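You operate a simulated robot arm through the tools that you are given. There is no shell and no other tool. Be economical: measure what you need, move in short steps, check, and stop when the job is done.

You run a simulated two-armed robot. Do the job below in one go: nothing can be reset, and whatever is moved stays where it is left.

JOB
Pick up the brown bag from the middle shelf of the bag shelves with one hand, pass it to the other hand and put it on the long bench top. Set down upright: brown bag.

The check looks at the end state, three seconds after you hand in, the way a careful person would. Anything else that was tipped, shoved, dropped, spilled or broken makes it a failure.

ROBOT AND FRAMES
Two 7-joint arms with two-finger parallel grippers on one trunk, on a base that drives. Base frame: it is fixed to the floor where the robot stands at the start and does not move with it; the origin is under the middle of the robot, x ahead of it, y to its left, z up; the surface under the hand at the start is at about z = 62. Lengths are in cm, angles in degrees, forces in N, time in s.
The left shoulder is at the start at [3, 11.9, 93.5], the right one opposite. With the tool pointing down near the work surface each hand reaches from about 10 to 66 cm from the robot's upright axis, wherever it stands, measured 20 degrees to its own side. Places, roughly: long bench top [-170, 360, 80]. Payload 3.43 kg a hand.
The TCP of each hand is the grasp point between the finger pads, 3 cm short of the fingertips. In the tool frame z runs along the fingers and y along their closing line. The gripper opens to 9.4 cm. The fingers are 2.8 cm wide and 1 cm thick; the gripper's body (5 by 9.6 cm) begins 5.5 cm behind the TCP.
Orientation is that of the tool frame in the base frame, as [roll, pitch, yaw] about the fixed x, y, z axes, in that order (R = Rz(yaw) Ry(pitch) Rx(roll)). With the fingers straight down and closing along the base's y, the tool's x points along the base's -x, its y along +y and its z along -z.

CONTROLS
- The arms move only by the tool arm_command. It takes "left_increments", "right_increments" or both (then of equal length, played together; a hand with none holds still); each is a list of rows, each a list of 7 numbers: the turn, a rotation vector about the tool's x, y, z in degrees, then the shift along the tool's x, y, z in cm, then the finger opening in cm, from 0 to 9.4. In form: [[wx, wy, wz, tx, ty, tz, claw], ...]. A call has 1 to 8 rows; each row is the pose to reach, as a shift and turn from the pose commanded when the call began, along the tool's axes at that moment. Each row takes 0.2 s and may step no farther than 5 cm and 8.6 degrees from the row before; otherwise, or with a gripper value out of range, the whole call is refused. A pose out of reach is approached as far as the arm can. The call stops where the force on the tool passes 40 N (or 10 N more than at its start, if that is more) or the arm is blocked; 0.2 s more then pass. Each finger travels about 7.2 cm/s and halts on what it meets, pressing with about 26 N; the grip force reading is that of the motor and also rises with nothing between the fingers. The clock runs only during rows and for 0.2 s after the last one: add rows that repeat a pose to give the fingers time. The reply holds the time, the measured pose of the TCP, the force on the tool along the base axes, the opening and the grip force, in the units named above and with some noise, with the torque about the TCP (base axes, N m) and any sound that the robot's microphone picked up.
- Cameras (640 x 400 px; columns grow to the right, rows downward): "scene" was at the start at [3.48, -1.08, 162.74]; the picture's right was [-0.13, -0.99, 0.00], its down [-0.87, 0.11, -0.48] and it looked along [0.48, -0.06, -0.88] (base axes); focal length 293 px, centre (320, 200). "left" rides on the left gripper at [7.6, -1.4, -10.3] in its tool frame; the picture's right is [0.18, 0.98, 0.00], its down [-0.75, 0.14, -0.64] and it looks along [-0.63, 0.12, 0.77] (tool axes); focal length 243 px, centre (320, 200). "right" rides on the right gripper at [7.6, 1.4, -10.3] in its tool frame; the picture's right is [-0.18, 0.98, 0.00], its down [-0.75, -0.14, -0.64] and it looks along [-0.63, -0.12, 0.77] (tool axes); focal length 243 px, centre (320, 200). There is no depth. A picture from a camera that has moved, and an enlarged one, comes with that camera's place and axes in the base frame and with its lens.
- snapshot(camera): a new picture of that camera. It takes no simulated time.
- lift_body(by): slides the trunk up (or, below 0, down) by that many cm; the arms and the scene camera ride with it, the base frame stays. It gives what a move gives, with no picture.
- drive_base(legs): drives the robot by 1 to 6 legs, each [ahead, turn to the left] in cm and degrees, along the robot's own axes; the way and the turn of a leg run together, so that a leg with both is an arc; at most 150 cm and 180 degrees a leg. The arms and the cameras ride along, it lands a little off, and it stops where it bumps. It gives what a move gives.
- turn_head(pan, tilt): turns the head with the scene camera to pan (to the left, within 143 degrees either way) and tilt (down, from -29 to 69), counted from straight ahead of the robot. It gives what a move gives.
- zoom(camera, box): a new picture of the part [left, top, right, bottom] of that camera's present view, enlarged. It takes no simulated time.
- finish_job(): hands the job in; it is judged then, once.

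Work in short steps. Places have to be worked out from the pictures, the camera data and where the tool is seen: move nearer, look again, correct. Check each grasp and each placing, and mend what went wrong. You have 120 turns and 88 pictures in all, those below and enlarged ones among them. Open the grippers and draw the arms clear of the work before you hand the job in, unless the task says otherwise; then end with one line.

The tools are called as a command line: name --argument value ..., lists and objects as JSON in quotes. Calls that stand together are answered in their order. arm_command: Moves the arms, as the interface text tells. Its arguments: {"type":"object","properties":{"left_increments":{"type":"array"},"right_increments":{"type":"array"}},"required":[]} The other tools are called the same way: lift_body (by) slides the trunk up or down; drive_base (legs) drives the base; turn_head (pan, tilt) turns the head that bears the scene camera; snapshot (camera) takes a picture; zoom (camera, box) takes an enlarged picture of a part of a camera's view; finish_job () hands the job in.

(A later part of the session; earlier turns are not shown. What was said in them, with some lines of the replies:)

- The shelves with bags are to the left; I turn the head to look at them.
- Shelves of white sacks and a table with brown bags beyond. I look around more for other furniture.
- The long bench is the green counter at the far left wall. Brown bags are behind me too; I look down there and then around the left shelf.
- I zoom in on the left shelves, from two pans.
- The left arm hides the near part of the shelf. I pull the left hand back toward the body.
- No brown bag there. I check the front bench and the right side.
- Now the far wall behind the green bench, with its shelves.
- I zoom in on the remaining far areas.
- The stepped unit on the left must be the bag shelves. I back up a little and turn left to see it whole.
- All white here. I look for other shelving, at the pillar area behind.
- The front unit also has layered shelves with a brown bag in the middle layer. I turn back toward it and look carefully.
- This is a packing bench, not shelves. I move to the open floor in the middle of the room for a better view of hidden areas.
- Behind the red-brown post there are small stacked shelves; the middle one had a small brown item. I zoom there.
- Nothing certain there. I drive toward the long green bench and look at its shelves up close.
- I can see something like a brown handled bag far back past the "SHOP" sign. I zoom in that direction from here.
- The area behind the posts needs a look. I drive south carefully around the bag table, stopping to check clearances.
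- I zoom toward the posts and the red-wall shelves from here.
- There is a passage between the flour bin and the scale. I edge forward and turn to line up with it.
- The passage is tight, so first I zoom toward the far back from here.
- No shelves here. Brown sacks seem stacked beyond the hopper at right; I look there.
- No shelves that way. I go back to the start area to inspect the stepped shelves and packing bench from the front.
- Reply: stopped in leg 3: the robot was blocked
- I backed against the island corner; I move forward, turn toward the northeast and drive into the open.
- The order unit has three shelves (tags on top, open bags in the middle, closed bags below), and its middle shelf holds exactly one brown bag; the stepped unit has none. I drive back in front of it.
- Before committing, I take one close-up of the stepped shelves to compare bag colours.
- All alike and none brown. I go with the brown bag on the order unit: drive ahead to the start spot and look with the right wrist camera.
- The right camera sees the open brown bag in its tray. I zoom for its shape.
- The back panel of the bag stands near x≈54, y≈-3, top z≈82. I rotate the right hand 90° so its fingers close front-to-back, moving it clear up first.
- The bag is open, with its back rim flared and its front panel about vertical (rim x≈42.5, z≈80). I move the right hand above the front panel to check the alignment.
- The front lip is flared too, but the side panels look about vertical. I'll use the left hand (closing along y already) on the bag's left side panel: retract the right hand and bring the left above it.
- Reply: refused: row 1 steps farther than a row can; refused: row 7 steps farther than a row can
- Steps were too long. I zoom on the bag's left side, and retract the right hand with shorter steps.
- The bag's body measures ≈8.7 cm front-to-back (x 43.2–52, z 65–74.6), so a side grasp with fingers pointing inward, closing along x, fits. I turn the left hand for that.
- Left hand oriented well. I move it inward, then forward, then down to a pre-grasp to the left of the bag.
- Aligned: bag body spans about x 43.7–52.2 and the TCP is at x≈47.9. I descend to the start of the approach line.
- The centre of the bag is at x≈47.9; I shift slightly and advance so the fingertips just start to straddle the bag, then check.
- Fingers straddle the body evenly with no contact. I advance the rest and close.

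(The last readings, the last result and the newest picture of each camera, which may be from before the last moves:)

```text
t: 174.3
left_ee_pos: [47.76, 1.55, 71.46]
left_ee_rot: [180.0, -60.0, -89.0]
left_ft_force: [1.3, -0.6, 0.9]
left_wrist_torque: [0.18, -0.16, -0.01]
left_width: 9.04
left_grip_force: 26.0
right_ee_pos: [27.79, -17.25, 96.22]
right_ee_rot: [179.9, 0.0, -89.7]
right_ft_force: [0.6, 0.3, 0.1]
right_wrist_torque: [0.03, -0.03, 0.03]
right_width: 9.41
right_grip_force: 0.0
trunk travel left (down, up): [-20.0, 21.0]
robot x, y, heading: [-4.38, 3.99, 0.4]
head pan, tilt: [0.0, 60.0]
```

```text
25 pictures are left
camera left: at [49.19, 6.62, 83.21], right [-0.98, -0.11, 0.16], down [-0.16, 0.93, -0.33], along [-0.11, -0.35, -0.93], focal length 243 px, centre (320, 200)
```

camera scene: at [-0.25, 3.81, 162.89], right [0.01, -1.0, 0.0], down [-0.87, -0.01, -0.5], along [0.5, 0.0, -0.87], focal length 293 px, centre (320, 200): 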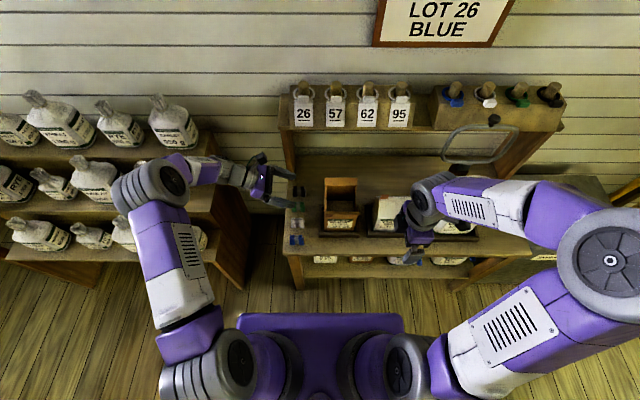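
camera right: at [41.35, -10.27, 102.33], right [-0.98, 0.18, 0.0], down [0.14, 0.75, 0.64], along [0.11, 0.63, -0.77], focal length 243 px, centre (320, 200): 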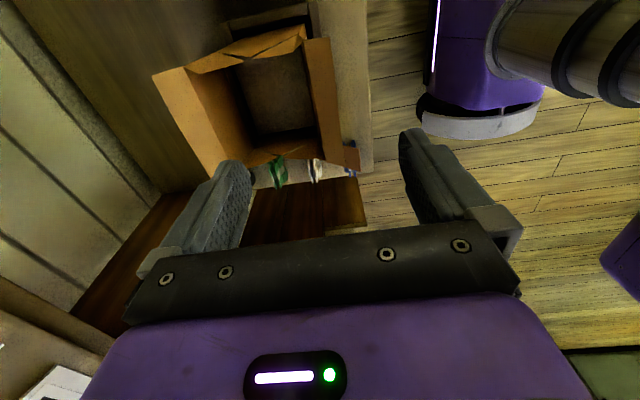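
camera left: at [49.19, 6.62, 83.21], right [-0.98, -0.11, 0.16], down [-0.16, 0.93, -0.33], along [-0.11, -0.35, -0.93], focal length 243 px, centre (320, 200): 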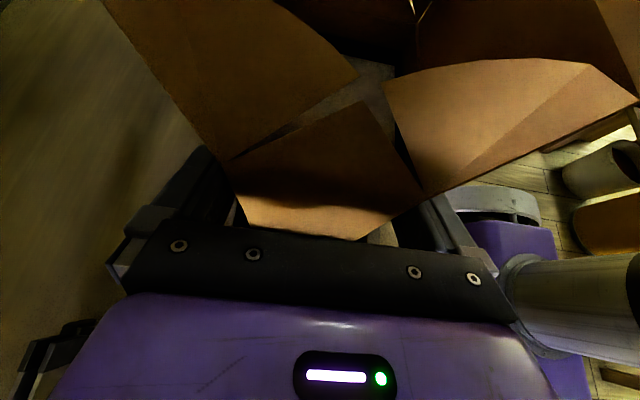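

Gripped at 9.0 cm with 26 N. I lift 4 cm gently and read the force.

arm_command --left_increments '[[0, 0, 0, 0.87, 0, -0.5, 7.0], [0, 0, 0, 1.73, 0, -1.0, 7.0], [0, 0, 0, 2.6, 0, -1.5, 7.0], [0, 0, 0, 3.46, 0, -2.0, 7.0]]'

zoom --camera "scene" --box '[240, 120, 440, 280]'

```text
t: 175.3
left_ee_pos: [47.78, 1.74, 75.54]
left_ee_rot: [180.0, -59.9, -89.0]
left_ft_force: [0.0, -0.7, -4.7]
left_wrist_torque: [0.2, 0.04, 0.0]
left_width: 9.03
left_grip_force: 25.7
right_ee_pos: [27.64, -17.08, 96.22]
right_ee_rot: [179.8, 0.0, -89.8]
right_ft_force: [0.1, -0.5, -0.5]
right_wrist_torque: [-0.02, 0.0, 0.02]
right_width: 9.4
right_grip_force: 0.1
trunk travel left (down, up): [-20.0, 21.0]
robot x, y, heading: [-4.0, 4.01, 0.4]
head pan, tilt: [0.0, 60.0]
```

```text
2.50 times, centred on (340, 200) of scene
camera zoom: at [-0.28, 3.75, 162.9], right [0.01, -1.0, 0.0], down [-0.87, -0.01, -0.5], along [0.5, 0.0, -0.87], focal length 732 px, centre (270, 200)
```

zoom: 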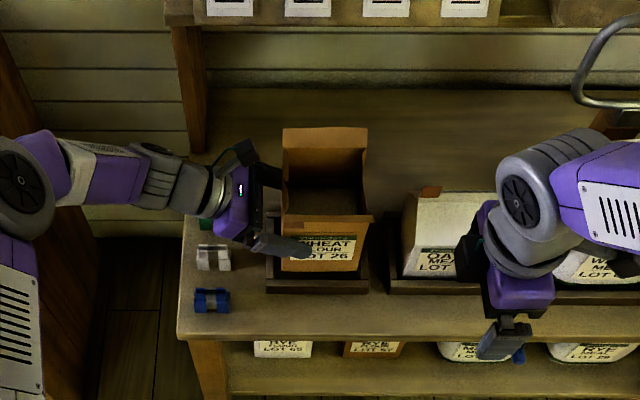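

The bag (≈0.5 kg) hangs level in the hand. I lift it well clear and draw it back toward the robot.

arm_command --left_increments '[[0, 0, 0, 3.5, 0, -2.0, 7.0], [0, 0, 0, 7, 0, -4, 7.0], [0, 0, 0, 10.4, 0, -6, 7.0], [0, 0, 0, 13.9, 0, -8, 7.0], [0, 0, 0, 17.3, 0, -10, 7.0], [0, 0, 0, 17.3, 4, -10, 7.0], [0, 0, 0, 17.3, 8, -10, 7.0], [0, 0, 0, 17.3, 11, -10, 7.0]]'

snapshot --camera "scene"

```text
t: 177.1
left_ee_pos: [36.65, 1.7, 95.5]
left_ee_rot: [-180.0, -60.0, -89.2]
left_ft_force: [0.5, 0.5, -4.2]
left_wrist_torque: [0.25, -0.04, 0.01]
left_width: 9.04
left_grip_force: 25.8
right_ee_pos: [27.72, -17.18, 96.29]
right_ee_rot: [-179.9, 0.0, -89.7]
right_ft_force: [0.2, -0.1, -0.4]
right_wrist_torque: [0.02, 0.01, 0.0]
right_width: 9.42
right_grip_force: 0.1
trunk travel left (down, up): [-20.0, 21.0]
robot x, y, heading: [-4.06, 3.82, 0.5]
head pan, tilt: [0.0, 60.0]
```

```text
23 pictures are left
camera scene: at [-0.35, 3.77, 162.9], right [0.01, -1.0, 0.0], down [-0.87, -0.01, -0.5], along [0.5, 0.0, -0.87], focal length 293 px, centre (320, 200)
```

scene: 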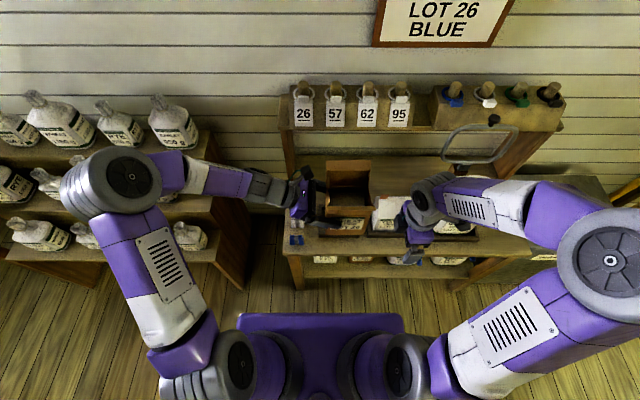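

The bag is held upright in the air. I move the right hand aside and turn it 180° about the vertical so it can point toward the bag from the right.

arm_command --right_increments '[[0, 0, 8, 4, 0, 0, 9.4], [0, 0, 16, 8, 0, 0, 9.4], [0, 0, 24, 12, 0, 0, 9.4], [0, 0, 32, 14, 0, 0, 9.4], [0, 0, 40, 14, 0, 0, 9.4], [0, 0, 48, 14, 0, 0, 9.4], [0, 0, 56, 14, 0, 0, 9.4], [0, 0, 64, 14, 0, 0, 9.4]]'

arm_command --right_increments '[[0, 0, 8, 0, 0, 0, 9.4], [0, 0, 16, 0, 0, 0, 9.4], [0, 0, 24, 0, 0, 0, 9.4], [0, 0, 32, 0, 0, 0, 9.4], [0, 0, 40, 0, 0, 0, 9.4], [0, 0, 48, 0, 0, 0, 9.4], [0, 0, 56, 0, 0, 0, 9.4], [0, 0, 64, 0, 0, 0, 9.4]]'

arm_command --right_increments '[[0, 0, 8, 0, 0, 0, 9.4], [0, 0, 16, 0, 0, 0, 9.4], [0, 0, 24, 0, 0, 0, 9.4], [0, 0, 32, 0, 0, 0, 9.4], [0, 0, 40, 0, 0, 0, 9.4], [0, 0, 48, 0, 0, 0, 9.4], [0, 0, 51.7, 0, 0, 0, 9.4]]'

```text
t: 178.9
left_ee_pos: [36.72, 1.54, 95.4]
left_ee_rot: [180.0, -59.9, -89.0]
left_ft_force: [-0.2, -0.3, -5.4]
left_wrist_torque: [0.21, 0.01, 0.01]
left_width: 9.05
left_grip_force: 25.6
right_ee_pos: [27.87, -31.17, 96.21]
right_ee_rot: [-180.0, -0.1, -154.0]
right_ft_force: [1.0, 0.4, 0.4]
right_wrist_torque: [0.01, 0.01, -0.03]
right_width: 9.42
right_grip_force: 0.0
trunk travel left (down, up): [-20.0, 21.0]
robot x, y, heading: [-3.64, 3.6, 0.3]
head pan, tilt: [0.0, 60.0]
```

```text
t: 180.7
left_ee_pos: [36.67, 1.59, 95.47]
left_ee_rot: [-180.0, -60.0, -89.1]
left_ft_force: [0.7, 0.9, -4.4]
left_wrist_torque: [0.26, 0.02, 0.02]
left_width: 9.04
left_grip_force: 26.2
right_ee_pos: [27.99, -31.26, 96.22]
right_ee_rot: [-180.0, -0.2, 142.2]
right_ft_force: [-0.1, -0.1, 0.1]
right_wrist_torque: [-0.01, -0.01, 0.03]
right_width: 9.41
right_grip_force: 0.1
trunk travel left (down, up): [-20.0, 21.0]
robot x, y, heading: [-4.1, 3.77, 0.6]
head pan, tilt: [0.0, 60.0]
```

```text
t: 182.3
left_ee_pos: [36.75, 1.72, 95.49]
left_ee_rot: [-180.0, -60.0, -89.0]
left_ft_force: [-0.4, -0.9, -5.2]
left_wrist_torque: [0.21, 0.03, -0.02]
left_width: 9.07
left_grip_force: 26.6
right_ee_pos: [27.8, -31.19, 96.23]
right_ee_rot: [-180.0, -0.1, 90.5]
right_ft_force: [0.5, -1.0, -0.3]
right_wrist_torque: [0.01, -0.01, 0.02]
right_width: 9.42
right_grip_force: 0.1
trunk travel left (down, up): [-20.0, 21.0]
robot x, y, heading: [-4.33, 3.9, 0.5]
head pan, tilt: [0.0, 60.0]
```

Now I tilt the right hand to point left and 30° down, mirroring the left, and bring it to a pre-grasp beside the bag.

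arm_command --right_increments '[[0, 7.5, 0, 0, 0, 0, 9.4], [0, 15, 0, 0, 0, 0, 9.4], [0, 22.5, 0, 0, 0, 0, 9.4], [0, 30, 0, 0, 0, 0, 9.4], [0, 37.5, 0, 0, 0, 0, 9.4], [0, 45, 0, 0, 0, 0, 9.4], [0, 52.5, 0, 0, 0, 0, 9.4], [0, 60, 0, 0, 0, 0, 9.4]]'

arm_command --right_increments '[[0, 0, 0, 2.5, 2.2, 2.0, 9.4], [0, 0, 0, 5, 4.4, 4.2, 9.4], [0, 0, 0, 7.5, 6.6, 6.4, 9.4], [0, 0, 0, 10, 8, 8.6, 9.4], [0, 0, 0, 11.6, 8.9, 10.6, 9.4]]'

snapshot --camera "right"

snapshot --camera "scene"

```text
t: 184.1
left_ee_pos: [36.76, 1.53, 95.34]
left_ee_rot: [180.0, -60.0, -89.1]
left_ft_force: [0.2, 0.2, -4.7]
left_wrist_torque: [0.25, -0.02, -0.01]
left_width: 9.06
left_grip_force: 26.0
right_ee_pos: [27.8, -31.25, 96.16]
right_ee_rot: [-179.9, -60.1, 90.5]
right_ft_force: [-0.4, -0.7, -0.5]
right_wrist_torque: [0.0, -0.02, 0.03]
right_width: 9.42
right_grip_force: 0.0
trunk travel left (down, up): [-20.0, 21.0]
robot x, y, heading: [-3.96, 3.94, 0.5]
head pan, tilt: [0.0, 60.0]
```

```text
t: 185.3
left_ee_pos: [36.65, 1.67, 95.51]
left_ee_rot: [-180.0, -59.9, -89.0]
left_ft_force: [0.1, -0.3, -4.8]
left_wrist_torque: [0.18, 0.0, 0.05]
left_width: 9.03
left_grip_force: 25.9
right_ee_pos: [36.44, -15.94, 100.93]
right_ee_rot: [-179.8, -60.0, 90.4]
right_ft_force: [0.5, -0.4, -1.1]
right_wrist_torque: [0.01, 0.04, 0.0]
right_width: 9.42
right_grip_force: 0.0
trunk travel left (down, up): [-20.0, 21.0]
robot x, y, heading: [-4.21, 3.98, 0.4]
head pan, tilt: [0.0, 60.0]
```

```text
22 pictures are left
camera right: at [37.97, -21.02, 112.65], right [0.98, -0.08, -0.16], down [-0.13, -0.93, -0.33], along [-0.12, 0.35, -0.93], focal length 243 px, centre (320, 200)
```

right: 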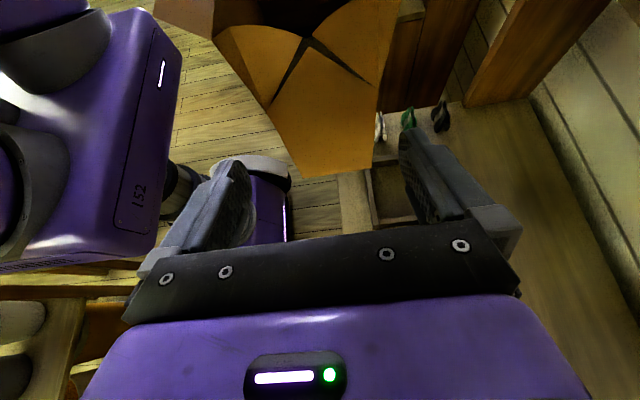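

```text
21 pictures are left
camera scene: at [-0.26, 3.8, 162.89], right [0.01, -1.0, 0.0], down [-0.87, -0.01, -0.5], along [0.5, 0.0, -0.87], focal length 293 px, centre (320, 200)
```

scene: 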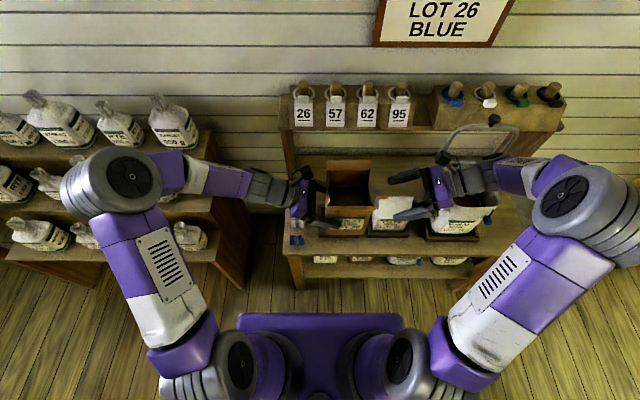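

The right pre-grasp lines up (bag x 32.7–41.1). I shift 0.5 cm and advance to just straddle it.

arm_command --right_increments '[[0, 0, 0, 0, 0.45, 1.5, 9.4], [0, 0, 0, 0, 0.45, 3, 9.4], [0, 0, 0, 0, 0.45, 4.5, 9.4], [0, 0, 0, 0, 0.45, 6, 9.4]]'

snapshot --camera "right"

```text
t: 186.3
left_ee_pos: [36.72, 1.64, 95.45]
left_ee_rot: [180.0, -60.1, -89.0]
left_ft_force: [-0.3, 0.4, -4.3]
left_wrist_torque: [0.21, 0.01, 0.01]
left_width: 9.04
left_grip_force: 26.4
right_ee_pos: [37.09, -10.85, 97.96]
right_ee_rot: [-179.8, -59.9, 90.4]
right_ft_force: [-0.2, 0.0, -0.1]
right_wrist_torque: [0.01, 0.03, 0.02]
right_width: 9.38
right_grip_force: 0.0
trunk travel left (down, up): [-20.0, 21.0]
robot x, y, heading: [-4.19, 3.69, 0.4]
head pan, tilt: [0.0, 60.0]
```

```text
20 pictures are left
camera right: at [38.49, -15.85, 109.68], right [0.98, -0.08, -0.16], down [-0.13, -0.93, -0.33], along [-0.12, 0.35, -0.93], focal length 243 px, centre (320, 200)
```

right: 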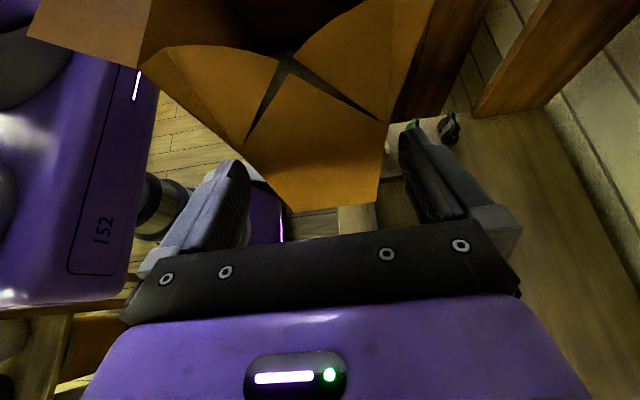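

Centred. I advance the rest.

arm_command --right_increments '[[0, 0, 0, -0.2, 0, 1.2, 9.4], [0, 0, 0, -0.4, 0, 2.4, 9.4], [0, 0, 0, -0.5, 0, 3.5, 9.4], [0, 0, 0, -0.5, 0, 4.4, 9.4]]'

```text
t: 187.3
left_ee_pos: [36.73, 1.64, 95.49]
left_ee_rot: [180.0, -60.0, -89.0]
left_ft_force: [0.3, 0.8, -4.9]
left_wrist_torque: [0.19, 0.01, -0.01]
left_width: 9.04
left_grip_force: 26.0
right_ee_pos: [37.07, -7.33, 95.22]
right_ee_rot: [-179.9, -60.1, 90.5]
right_ft_force: [0.3, -1.5, 0.2]
right_wrist_torque: [-0.03, 0.02, 0.06]
right_width: 9.39
right_grip_force: 0.0
trunk travel left (down, up): [-20.0, 21.0]
robot x, y, heading: [-3.88, 4.0, 0.5]
head pan, tilt: [0.0, 60.0]
```

No notable contact force. I close the right hand while the left holds.

arm_command --right_increments '[[0, 0, 0, 0, 0, 0, 8.8], [0, 0, 0, 0, 0, 0, 8.3], [0, 0, 0, 0, 0, 0, 7.8], [0, 0, 0, 0, 0, 0, 7.0], [0, 0, 0, 0, 0, 0, 7.0]]'

snapshot --camera "right"

```text
t: 188.5
left_ee_pos: [36.79, 1.61, 95.51]
left_ee_rot: [-179.9, -60.1, -89.1]
left_ft_force: [11.0, -1.5, -4.6]
left_wrist_torque: [0.07, 0.19, 0.41]
left_width: 9.05
left_grip_force: 26.2
right_ee_pos: [36.94, -7.28, 95.25]
right_ee_rot: [-179.8, -60.0, 90.6]
right_ft_force: [-10.5, 2.9, 0.5]
right_wrist_torque: [0.17, -0.21, 0.47]
right_width: 9.01
right_grip_force: 25.9
trunk travel left (down, up): [-20.0, 21.0]
robot x, y, heading: [-4.03, 3.87, 0.3]
head pan, tilt: [0.0, 60.0]
```

```text
19 pictures are left
camera right: at [38.38, -12.33, 106.94], right [0.98, -0.08, -0.16], down [-0.13, -0.93, -0.33], along [-0.12, 0.35, -0.93], focal length 243 px, centre (320, 200)
```

right: 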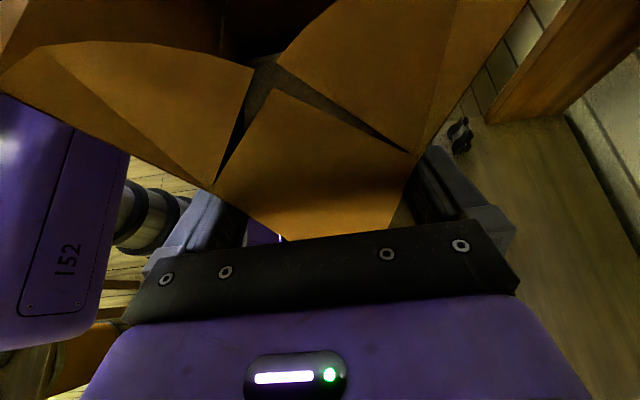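

Both hands hold it (9.0 cm). I open the left hand and back it straight out.

arm_command --left_increments '[[0, 0, 0, 0, 0, 0, 9.4], [0, 0, 0, 0, 0, 0, 9.4], [0, 0, 0, 0, 0, -1, 9.4], [0, 0, 0, 0, 0, -2.5, 9.4], [0, 0, 0, 0, 0, -5, 9.4], [0, 0, 0, 0, 0, -9, 9.4], [0, 0, 0, 0, 0, -13, 9.4]]'

snapshot --camera "scene"

```text
t: 190.1
left_ee_pos: [36.32, 12.83, 102.1]
left_ee_rot: [179.8, -60.0, -89.0]
left_ft_force: [0.2, -0.5, 0.9]
left_wrist_torque: [-0.02, 0.01, -0.01]
left_width: 9.4
left_grip_force: 0.2
right_ee_pos: [36.96, -7.28, 95.15]
right_ee_rot: [-180.0, -60.0, 90.5]
right_ft_force: [0.0, 0.2, -0.3]
right_wrist_torque: [-0.23, -0.02, 0.0]
right_width: 9.08
right_grip_force: 26.5
trunk travel left (down, up): [-20.0, 21.0]
robot x, y, heading: [-3.97, 3.83, 0.5]
head pan, tilt: [0.0, 60.0]
```

```text
18 pictures are left
camera scene: at [-0.33, 3.79, 162.9], right [0.01, -1.0, 0.0], down [-0.87, -0.01, -0.5], along [0.5, 0.0, -0.87], focal length 293 px, centre (320, 200)
```

scene: 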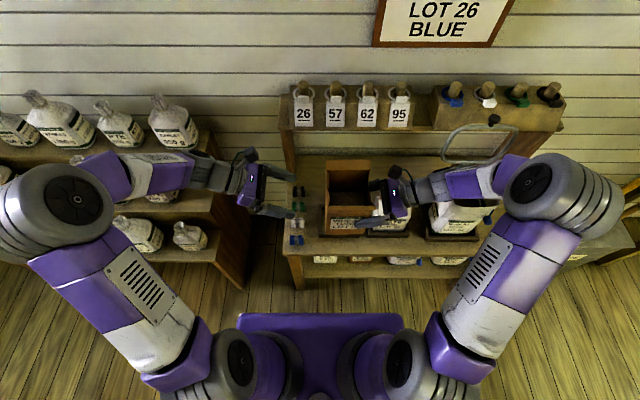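

The right hand now holds the bag alone. I draw the left hand back and back away from the unit.

arm_command --left_increments '[[0, 0, 0, -1, 4, -2, 9.4], [0, 0, 0, -2, 8, -3.5, 9.4], [0, 0, 0, -3, 12, -5, 9.4], [0, 0, 0, -4, 15, -7, 9.4]]'

drive_base --legs '[[-17, 0]]'

turn_head --pan 20 --tilt 40

snapshot --camera "scene"

```text
t: 191.1
left_ee_pos: [21.38, 20.58, 101.98]
left_ee_rot: [-180.0, -59.9, -88.9]
left_ft_force: [0.1, 0.7, 0.3]
left_wrist_torque: [0.04, -0.03, 0.01]
left_width: 9.42
left_grip_force: 0.1
right_ee_pos: [36.97, -7.43, 95.34]
right_ee_rot: [-179.9, -59.9, 90.5]
right_ft_force: [-0.5, -0.5, -0.5]
right_wrist_torque: [-0.18, -0.01, 0.01]
right_width: 9.04
right_grip_force: 26.4
trunk travel left (down, up): [-20.0, 21.0]
robot x, y, heading: [-3.96, 4.38, 0.7]
head pan, tilt: [0.0, 60.0]
```

```text
t: 192.6
left_ee_pos: [4.45, 20.35, 102.03]
left_ee_rot: [-179.9, -60.0, -89.2]
left_ft_force: [-0.8, -0.7, 0.2]
left_wrist_torque: [0.0, 0.0, 0.02]
left_width: 9.38
left_grip_force: 0.1
right_ee_pos: [19.97, -7.53, 95.29]
right_ee_rot: [-179.9, -59.9, 90.5]
right_ft_force: [0.4, -0.1, -0.3]
right_wrist_torque: [-0.21, -0.01, 0.01]
right_width: 9.03
right_grip_force: 26.2
trunk travel left (down, up): [-20.0, 21.0]
robot x, y, heading: [-20.96, 3.6, -0.0]
head pan, tilt: [0.0, 60.0]
```

```text
t: 193.4
left_ee_pos: [4.42, 20.43, 101.97]
left_ee_rot: [-180.0, -60.0, -89.2]
left_ft_force: [-0.5, 0.2, 0.5]
left_wrist_torque: [-0.01, 0.01, 0.03]
left_width: 9.39
left_grip_force: 0.1
right_ee_pos: [20.02, -7.59, 95.29]
right_ee_rot: [-179.8, -60.1, 90.3]
right_ft_force: [0.0, -0.9, 1.1]
right_wrist_torque: [-0.24, 0.0, -0.02]
right_width: 9.05
right_grip_force: 26.3
trunk travel left (down, up): [-20.0, 21.0]
robot x, y, heading: [-21.1, 3.7, 0.3]
head pan, tilt: [20.0, 40.0]
```

```text
17 pictures are left
camera scene: at [-15.87, 6.55, 165.56], right [0.35, -0.94, 0.0], down [-0.6, -0.22, -0.77], along [0.72, 0.26, -0.64], focal length 293 px, centre (320, 200)
```

scene: 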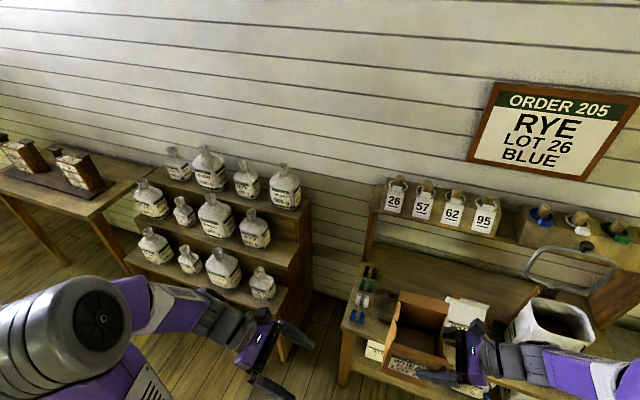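

All in order. I turn left and drive toward the right end of the long bench, stopping short of it.

drive_base --legs '[[0, 90], [60, 0], [0, 18], [100, 0], [90, 0], [0, -18]]'

turn_head --pan 0 --tilt 40

snapshot --camera "scene"

```text
t: 211.9
left_ee_pos: [-95.16, 273.37, 102.02]
left_ee_rot: [-180.0, -60.0, -0.6]
left_ft_force: [1.4, -0.6, -0.2]
left_wrist_torque: [0.03, 0.01, -0.02]
left_width: 9.39
left_grip_force: 0.0
right_ee_pos: [-66.81, 288.1, 95.25]
right_ee_rot: [-179.9, -60.0, 178.8]
right_ft_force: [0.1, -0.1, 0.8]
right_wrist_torque: [0.02, -0.21, -0.02]
right_width: 9.05
right_grip_force: 25.5
trunk travel left (down, up): [-20.0, 21.0]
robot x, y, heading: [-79.28, 247.48, 88.7]
head pan, tilt: [20.0, 40.0]
```

```text
t: 212.7
left_ee_pos: [-95.12, 273.28, 101.98]
left_ee_rot: [179.9, -60.0, -0.5]
left_ft_force: [0.2, 0.1, 0.2]
left_wrist_torque: [0.03, 0.0, 0.04]
left_width: 9.39
left_grip_force: 0.0
right_ee_pos: [-66.78, 288.11, 95.22]
right_ee_rot: [-179.8, -60.0, 178.7]
right_ft_force: [-0.4, 0.2, -0.6]
right_wrist_torque: [0.0, -0.23, -0.02]
right_width: 9.03
right_grip_force: 26.5
trunk travel left (down, up): [-20.0, 21.0]
robot x, y, heading: [-79.33, 247.69, 88.8]
head pan, tilt: [0.0, 40.0]
```

```text
16 pictures are left
camera scene: at [-79.16, 252.79, 165.57], right [1.0, -0.02, 0.0], down [-0.01, -0.64, -0.77], along [0.02, 0.77, -0.64], focal length 293 px, centre (320, 200)
```

scene: 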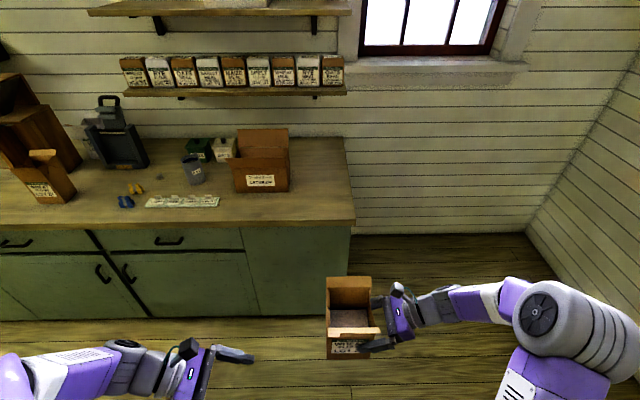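

The bench's right end is free (x −88…−62, y 341+), with the box left of it. I turn 3° left and drive 55 cm closer.

drive_base --legs '[[0, 3], [55, 0]]'

snapshot --camera "scene"

```text
t: 216.3
left_ee_pos: [-98.33, 326.97, 101.92]
left_ee_rot: [179.9, -60.0, 2.4]
left_ft_force: [0.3, -0.5, 0.0]
left_wrist_torque: [0.01, 0.01, -0.01]
left_width: 9.4
left_grip_force: 0.1
right_ee_pos: [-70.72, 343.12, 95.26]
right_ee_rot: [-179.8, -60.0, -178.3]
right_ft_force: [-0.2, 0.6, 0.1]
right_wrist_torque: [0.0, -0.17, -0.03]
right_width: 9.08
right_grip_force: 26.1
trunk travel left (down, up): [-20.0, 21.0]
robot x, y, heading: [-81.1, 301.44, 91.9]
head pan, tilt: [0.0, 40.0]
```

```text
15 pictures are left
camera scene: at [-81.14, 307.17, 165.57], right [1.0, 0.03, 0.0], down [0.02, -0.64, -0.77], along [-0.02, 0.77, -0.64], focal length 293 px, centre (320, 200)
```

scene: 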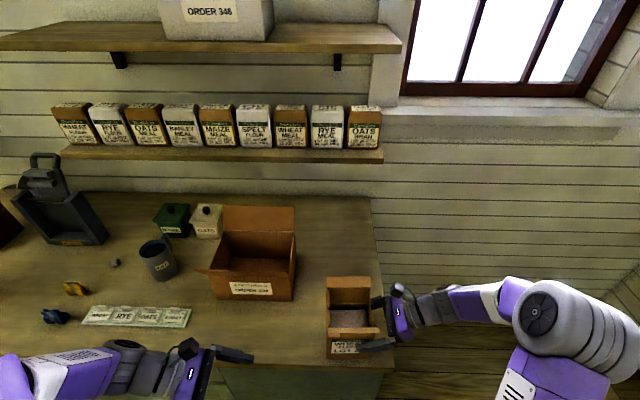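

Bag is over the edge at y≈343; I reach forward 13 cm and lower it partway.

arm_command --right_increments '[[0, 0, 0, 0, 4.4, 0, 7], [0, 0, 0, 0, 8.8, 0, 7], [0, 0, 0, 0, 13, 0, 7], [0, 0, 0, -2.2, 13, 1.25, 7], [0, 0, 0, -4.3, 13, 2.5, 7]]'

snapshot --camera "scene"

snapshot --camera "left"

```text
t: 217.5
left_ee_pos: [-98.28, 326.74, 101.94]
left_ee_rot: [-179.9, -59.9, 2.3]
left_ft_force: [0.0, -0.7, 0.7]
left_wrist_torque: [0.04, -0.01, -0.01]
left_width: 9.39
left_grip_force: 0.1
right_ee_pos: [-71.09, 356.06, 90.2]
right_ee_rot: [-179.9, -60.0, -178.0]
right_ft_force: [0.1, -3.6, 16.9]
right_wrist_torque: [0.08, -0.17, -0.24]
right_width: 9.02
right_grip_force: 23.0
trunk travel left (down, up): [-20.0, 21.0]
robot x, y, heading: [-80.98, 301.71, 91.8]
head pan, tilt: [0.0, 40.0]
```

```text
14 pictures are left
camera scene: at [-81.16, 307.02, 165.58], right [1.0, 0.03, 0.0], down [0.02, -0.64, -0.77], along [-0.02, 0.77, -0.64], focal length 293 px, centre (320, 200)
```

scene: 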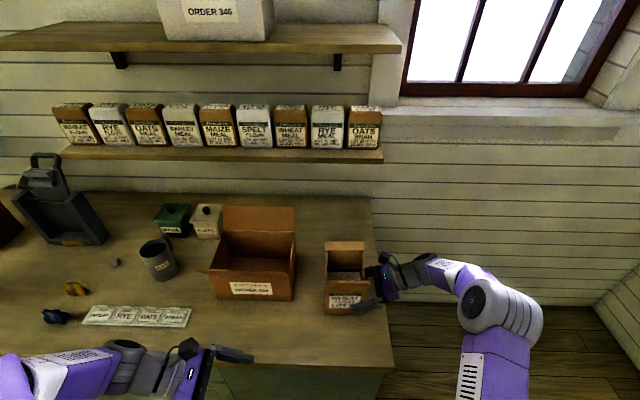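

```text
13 pictures are left
camera left: at [-103.23, 327.87, 113.72], right [0.13, -0.98, 0.16], down [-0.93, -0.18, -0.33], along [0.35, -0.1, -0.93], focal length 243 px, centre (320, 200)
```

left: 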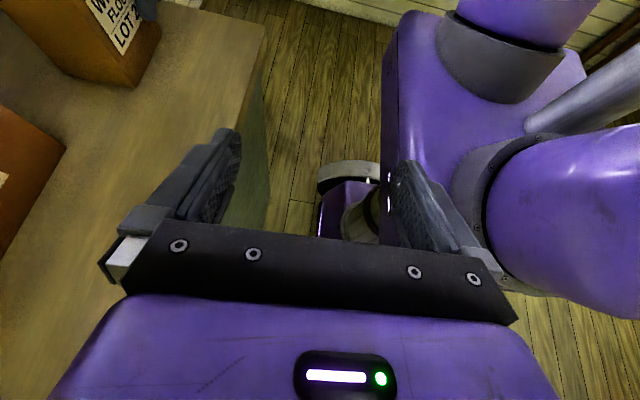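

Contact with the bench (+17 N). I zoom in to check the bag sits flat.

zoom --camera "scene" --box '[270, 210, 430, 340]'

zoom --camera "left" --box '[0, 0, 280, 170]'

```text
3.08 times, centred on (350, 275) of scene
camera zoom: at [-81.16, 307.02, 165.58], right [1.0, 0.03, 0.0], down [0.02, -0.64, -0.77], along [-0.02, 0.77, -0.64], focal length 901 px, centre (228, -31)
```

zoom: 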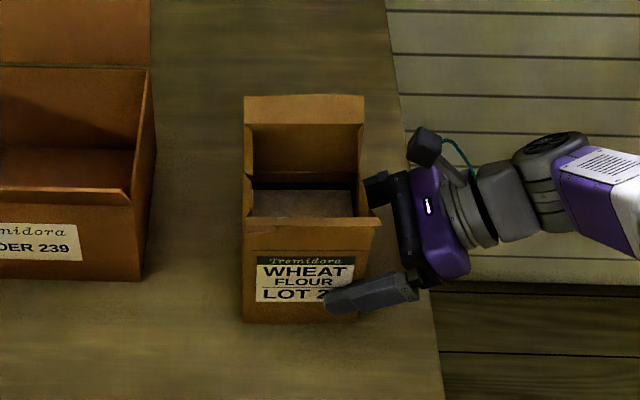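

```text
2.29 times, centred on (140, 85) of left
camera zoom: at [-103.23, 327.87, 113.72], right [0.13, -0.98, 0.16], down [-0.93, -0.18, -0.33], along [0.35, -0.1, -0.93], focal length 555 px, centre (731, 463)
```

zoom: 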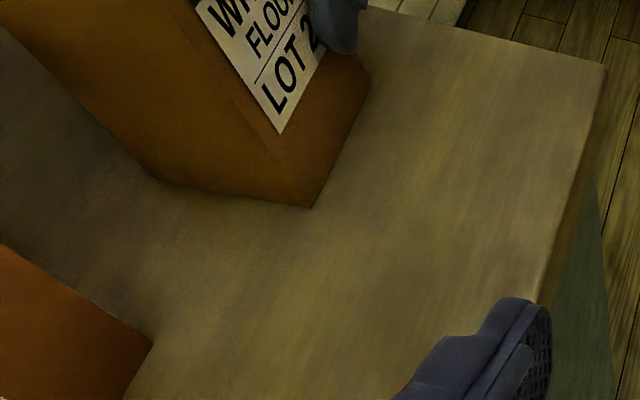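

The bag rests on the bench, well inside the edge and clear of the box. I ease off slightly, then open the right hand.

arm_command --right_increments '[[0, 0, 0, 0.15, 0, -0.1, 7], [0, 0, 0, 0.15, 0, -0.1, 7]]'

arm_command --right_increments '[[0, 0, 0, 0, 0, 0, 9.2], [0, 0, 0, 0, 0, 0, 9.4], [0, 0, 0, 0, 0, 0, 9.4]]'

zoom --camera "scene" --box '[270, 210, 430, 340]'

```text
t: 218.1
left_ee_pos: [-98.13, 326.71, 101.95]
left_ee_rot: [-180.0, -60.0, 2.4]
left_ft_force: [-0.3, 0.6, 0.2]
left_wrist_torque: [0.01, -0.01, 0.02]
left_width: 9.38
left_grip_force: 0.0
right_ee_pos: [-71.02, 356.02, 90.25]
right_ee_rot: [-179.6, -59.9, -178.3]
right_ft_force: [-3.1, 0.5, 2.6]
right_wrist_torque: [0.34, 0.4, 0.07]
right_width: 9.06
right_grip_force: 25.5
trunk travel left (down, up): [-20.0, 21.0]
robot x, y, heading: [-80.75, 302.01, 91.8]
head pan, tilt: [0.0, 40.0]
```

```text
t: 218.9
left_ee_pos: [-98.18, 326.86, 101.83]
left_ee_rot: [-180.0, -60.0, 2.4]
left_ft_force: [-0.4, -0.3, -0.7]
left_wrist_torque: [-0.01, -0.01, -0.01]
left_width: 9.39
left_grip_force: 0.0
right_ee_pos: [-71.12, 356.06, 90.33]
right_ee_rot: [-179.8, -60.0, -178.2]
right_ft_force: [0.4, -0.5, -0.2]
right_wrist_torque: [-0.01, -0.01, 0.01]
right_width: 9.41
right_grip_force: 0.0
trunk travel left (down, up): [-20.0, 21.0]
robot x, y, heading: [-81.1, 301.73, 91.9]
head pan, tilt: [0.0, 40.0]
```

```text
3.08 times, centred on (350, 275) of scene
camera zoom: at [-81.14, 307.07, 165.57], right [1.0, 0.03, 0.0], down [0.02, -0.64, -0.77], along [-0.02, 0.77, -0.64], focal length 901 px, centre (228, -31)
```

zoom: 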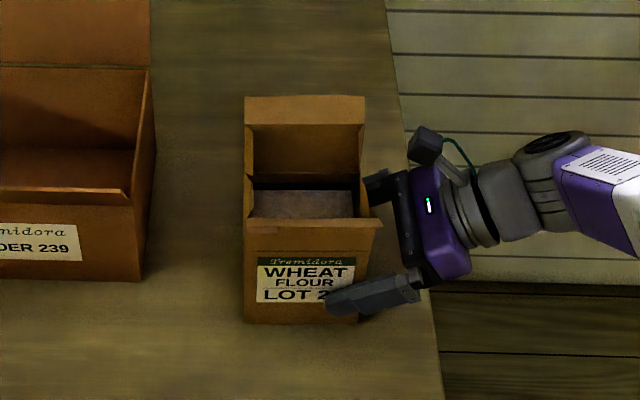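

The bag stands on its own. I back the right hand straight out along its fingers.

arm_command --right_increments '[[0, 0, 0, 0, 0, -1, 9.4], [0, 0, 0, 0, 0, -2.5, 9.4], [0, 0, 0, 0, 0, -4.5, 9.4], [0, 0, 0, 0, 0, -7, 9.4], [0, 0, 0, 0, 0, -11, 9.4], [0, 0, 0, 0, 0, -15, 9.4]]'

arm_command --right_increments '[[0, 0, 0, 0, -4.5, 0, 9.4], [0, 0, 0, 0, -9, 0, 9.4], [0, 0, 0, 0, -13.5, 0, 9.4]]'

drive_base --legs '[[-35, 0]]'

snapshot --camera "scene"

```text
t: 220.3
left_ee_pos: [-98.16, 326.75, 102.03]
left_ee_rot: [-180.0, -60.0, 2.3]
left_ft_force: [-0.6, 0.3, -0.7]
left_wrist_torque: [-0.01, 0.03, 0.03]
left_width: 9.39
left_grip_force: 0.0
right_ee_pos: [-58.14, 356.88, 97.99]
right_ee_rot: [-179.8, -60.0, -178.3]
right_ft_force: [-0.3, 0.5, 0.1]
right_wrist_torque: [-0.01, 0.0, -0.02]
right_width: 9.4
right_grip_force: 0.1
trunk travel left (down, up): [-20.0, 21.0]
robot x, y, heading: [-81.16, 301.98, 91.7]
head pan, tilt: [0.0, 40.0]
```

```text
t: 221.1
left_ee_pos: [-98.16, 326.67, 102.15]
left_ee_rot: [-179.9, -60.0, 2.3]
left_ft_force: [0.1, 0.0, -0.1]
left_wrist_torque: [0.01, 0.04, 0.01]
left_width: 9.41
left_grip_force: 0.1
right_ee_pos: [-57.56, 342.86, 97.94]
right_ee_rot: [-179.9, -60.0, -178.0]
right_ft_force: [0.0, -0.6, -0.4]
right_wrist_torque: [0.04, 0.01, -0.05]
right_width: 9.42
right_grip_force: 0.0
trunk travel left (down, up): [-20.0, 21.0]
robot x, y, heading: [-80.87, 301.86, 91.7]
head pan, tilt: [0.0, 40.0]
```

```text
t: 223.3
left_ee_pos: [-97.09, 291.75, 102.07]
left_ee_rot: [-179.9, -60.0, 2.1]
left_ft_force: [-0.6, -0.5, 0.2]
left_wrist_torque: [0.0, 0.02, 0.01]
left_width: 9.38
left_grip_force: 0.0
right_ee_pos: [-56.5, 308.09, 97.88]
right_ee_rot: [-179.9, -59.9, -178.3]
right_ft_force: [0.4, 0.0, -0.1]
right_wrist_torque: [0.02, -0.01, 0.0]
right_width: 9.39
right_grip_force: 0.0
trunk travel left (down, up): [-20.0, 21.0]
robot x, y, heading: [-80.03, 266.79, 91.5]
head pan, tilt: [0.0, 40.0]
```

```text
9 pictures are left
camera scene: at [-80.08, 272.07, 165.58], right [1.0, 0.03, 0.0], down [0.02, -0.64, -0.77], along [-0.02, 0.77, -0.64], focal length 293 px, centre (320, 200)
```

scene: 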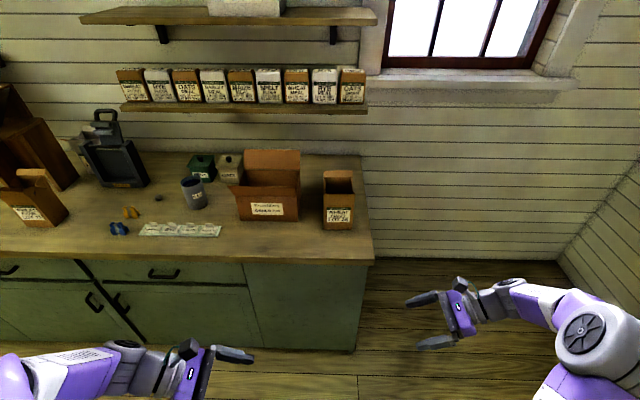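

The brown bag stands upright on the long bench top, clear of the other things there, and both hands are open and away. I hand the job in.

finish_job

```text
The job is handed in.
```

I took the open brown "Wheat Flour Lot 26" bag from the middle shelf of the order unit with the left hand, passed it to the right hand, and set it upright on the long bench top; no shelves here are labelled "bag shelves", and I chose that unit because the stepped shelves held no brown bag. I also backed the base into the corner of the blue island once and saw nothing moved.
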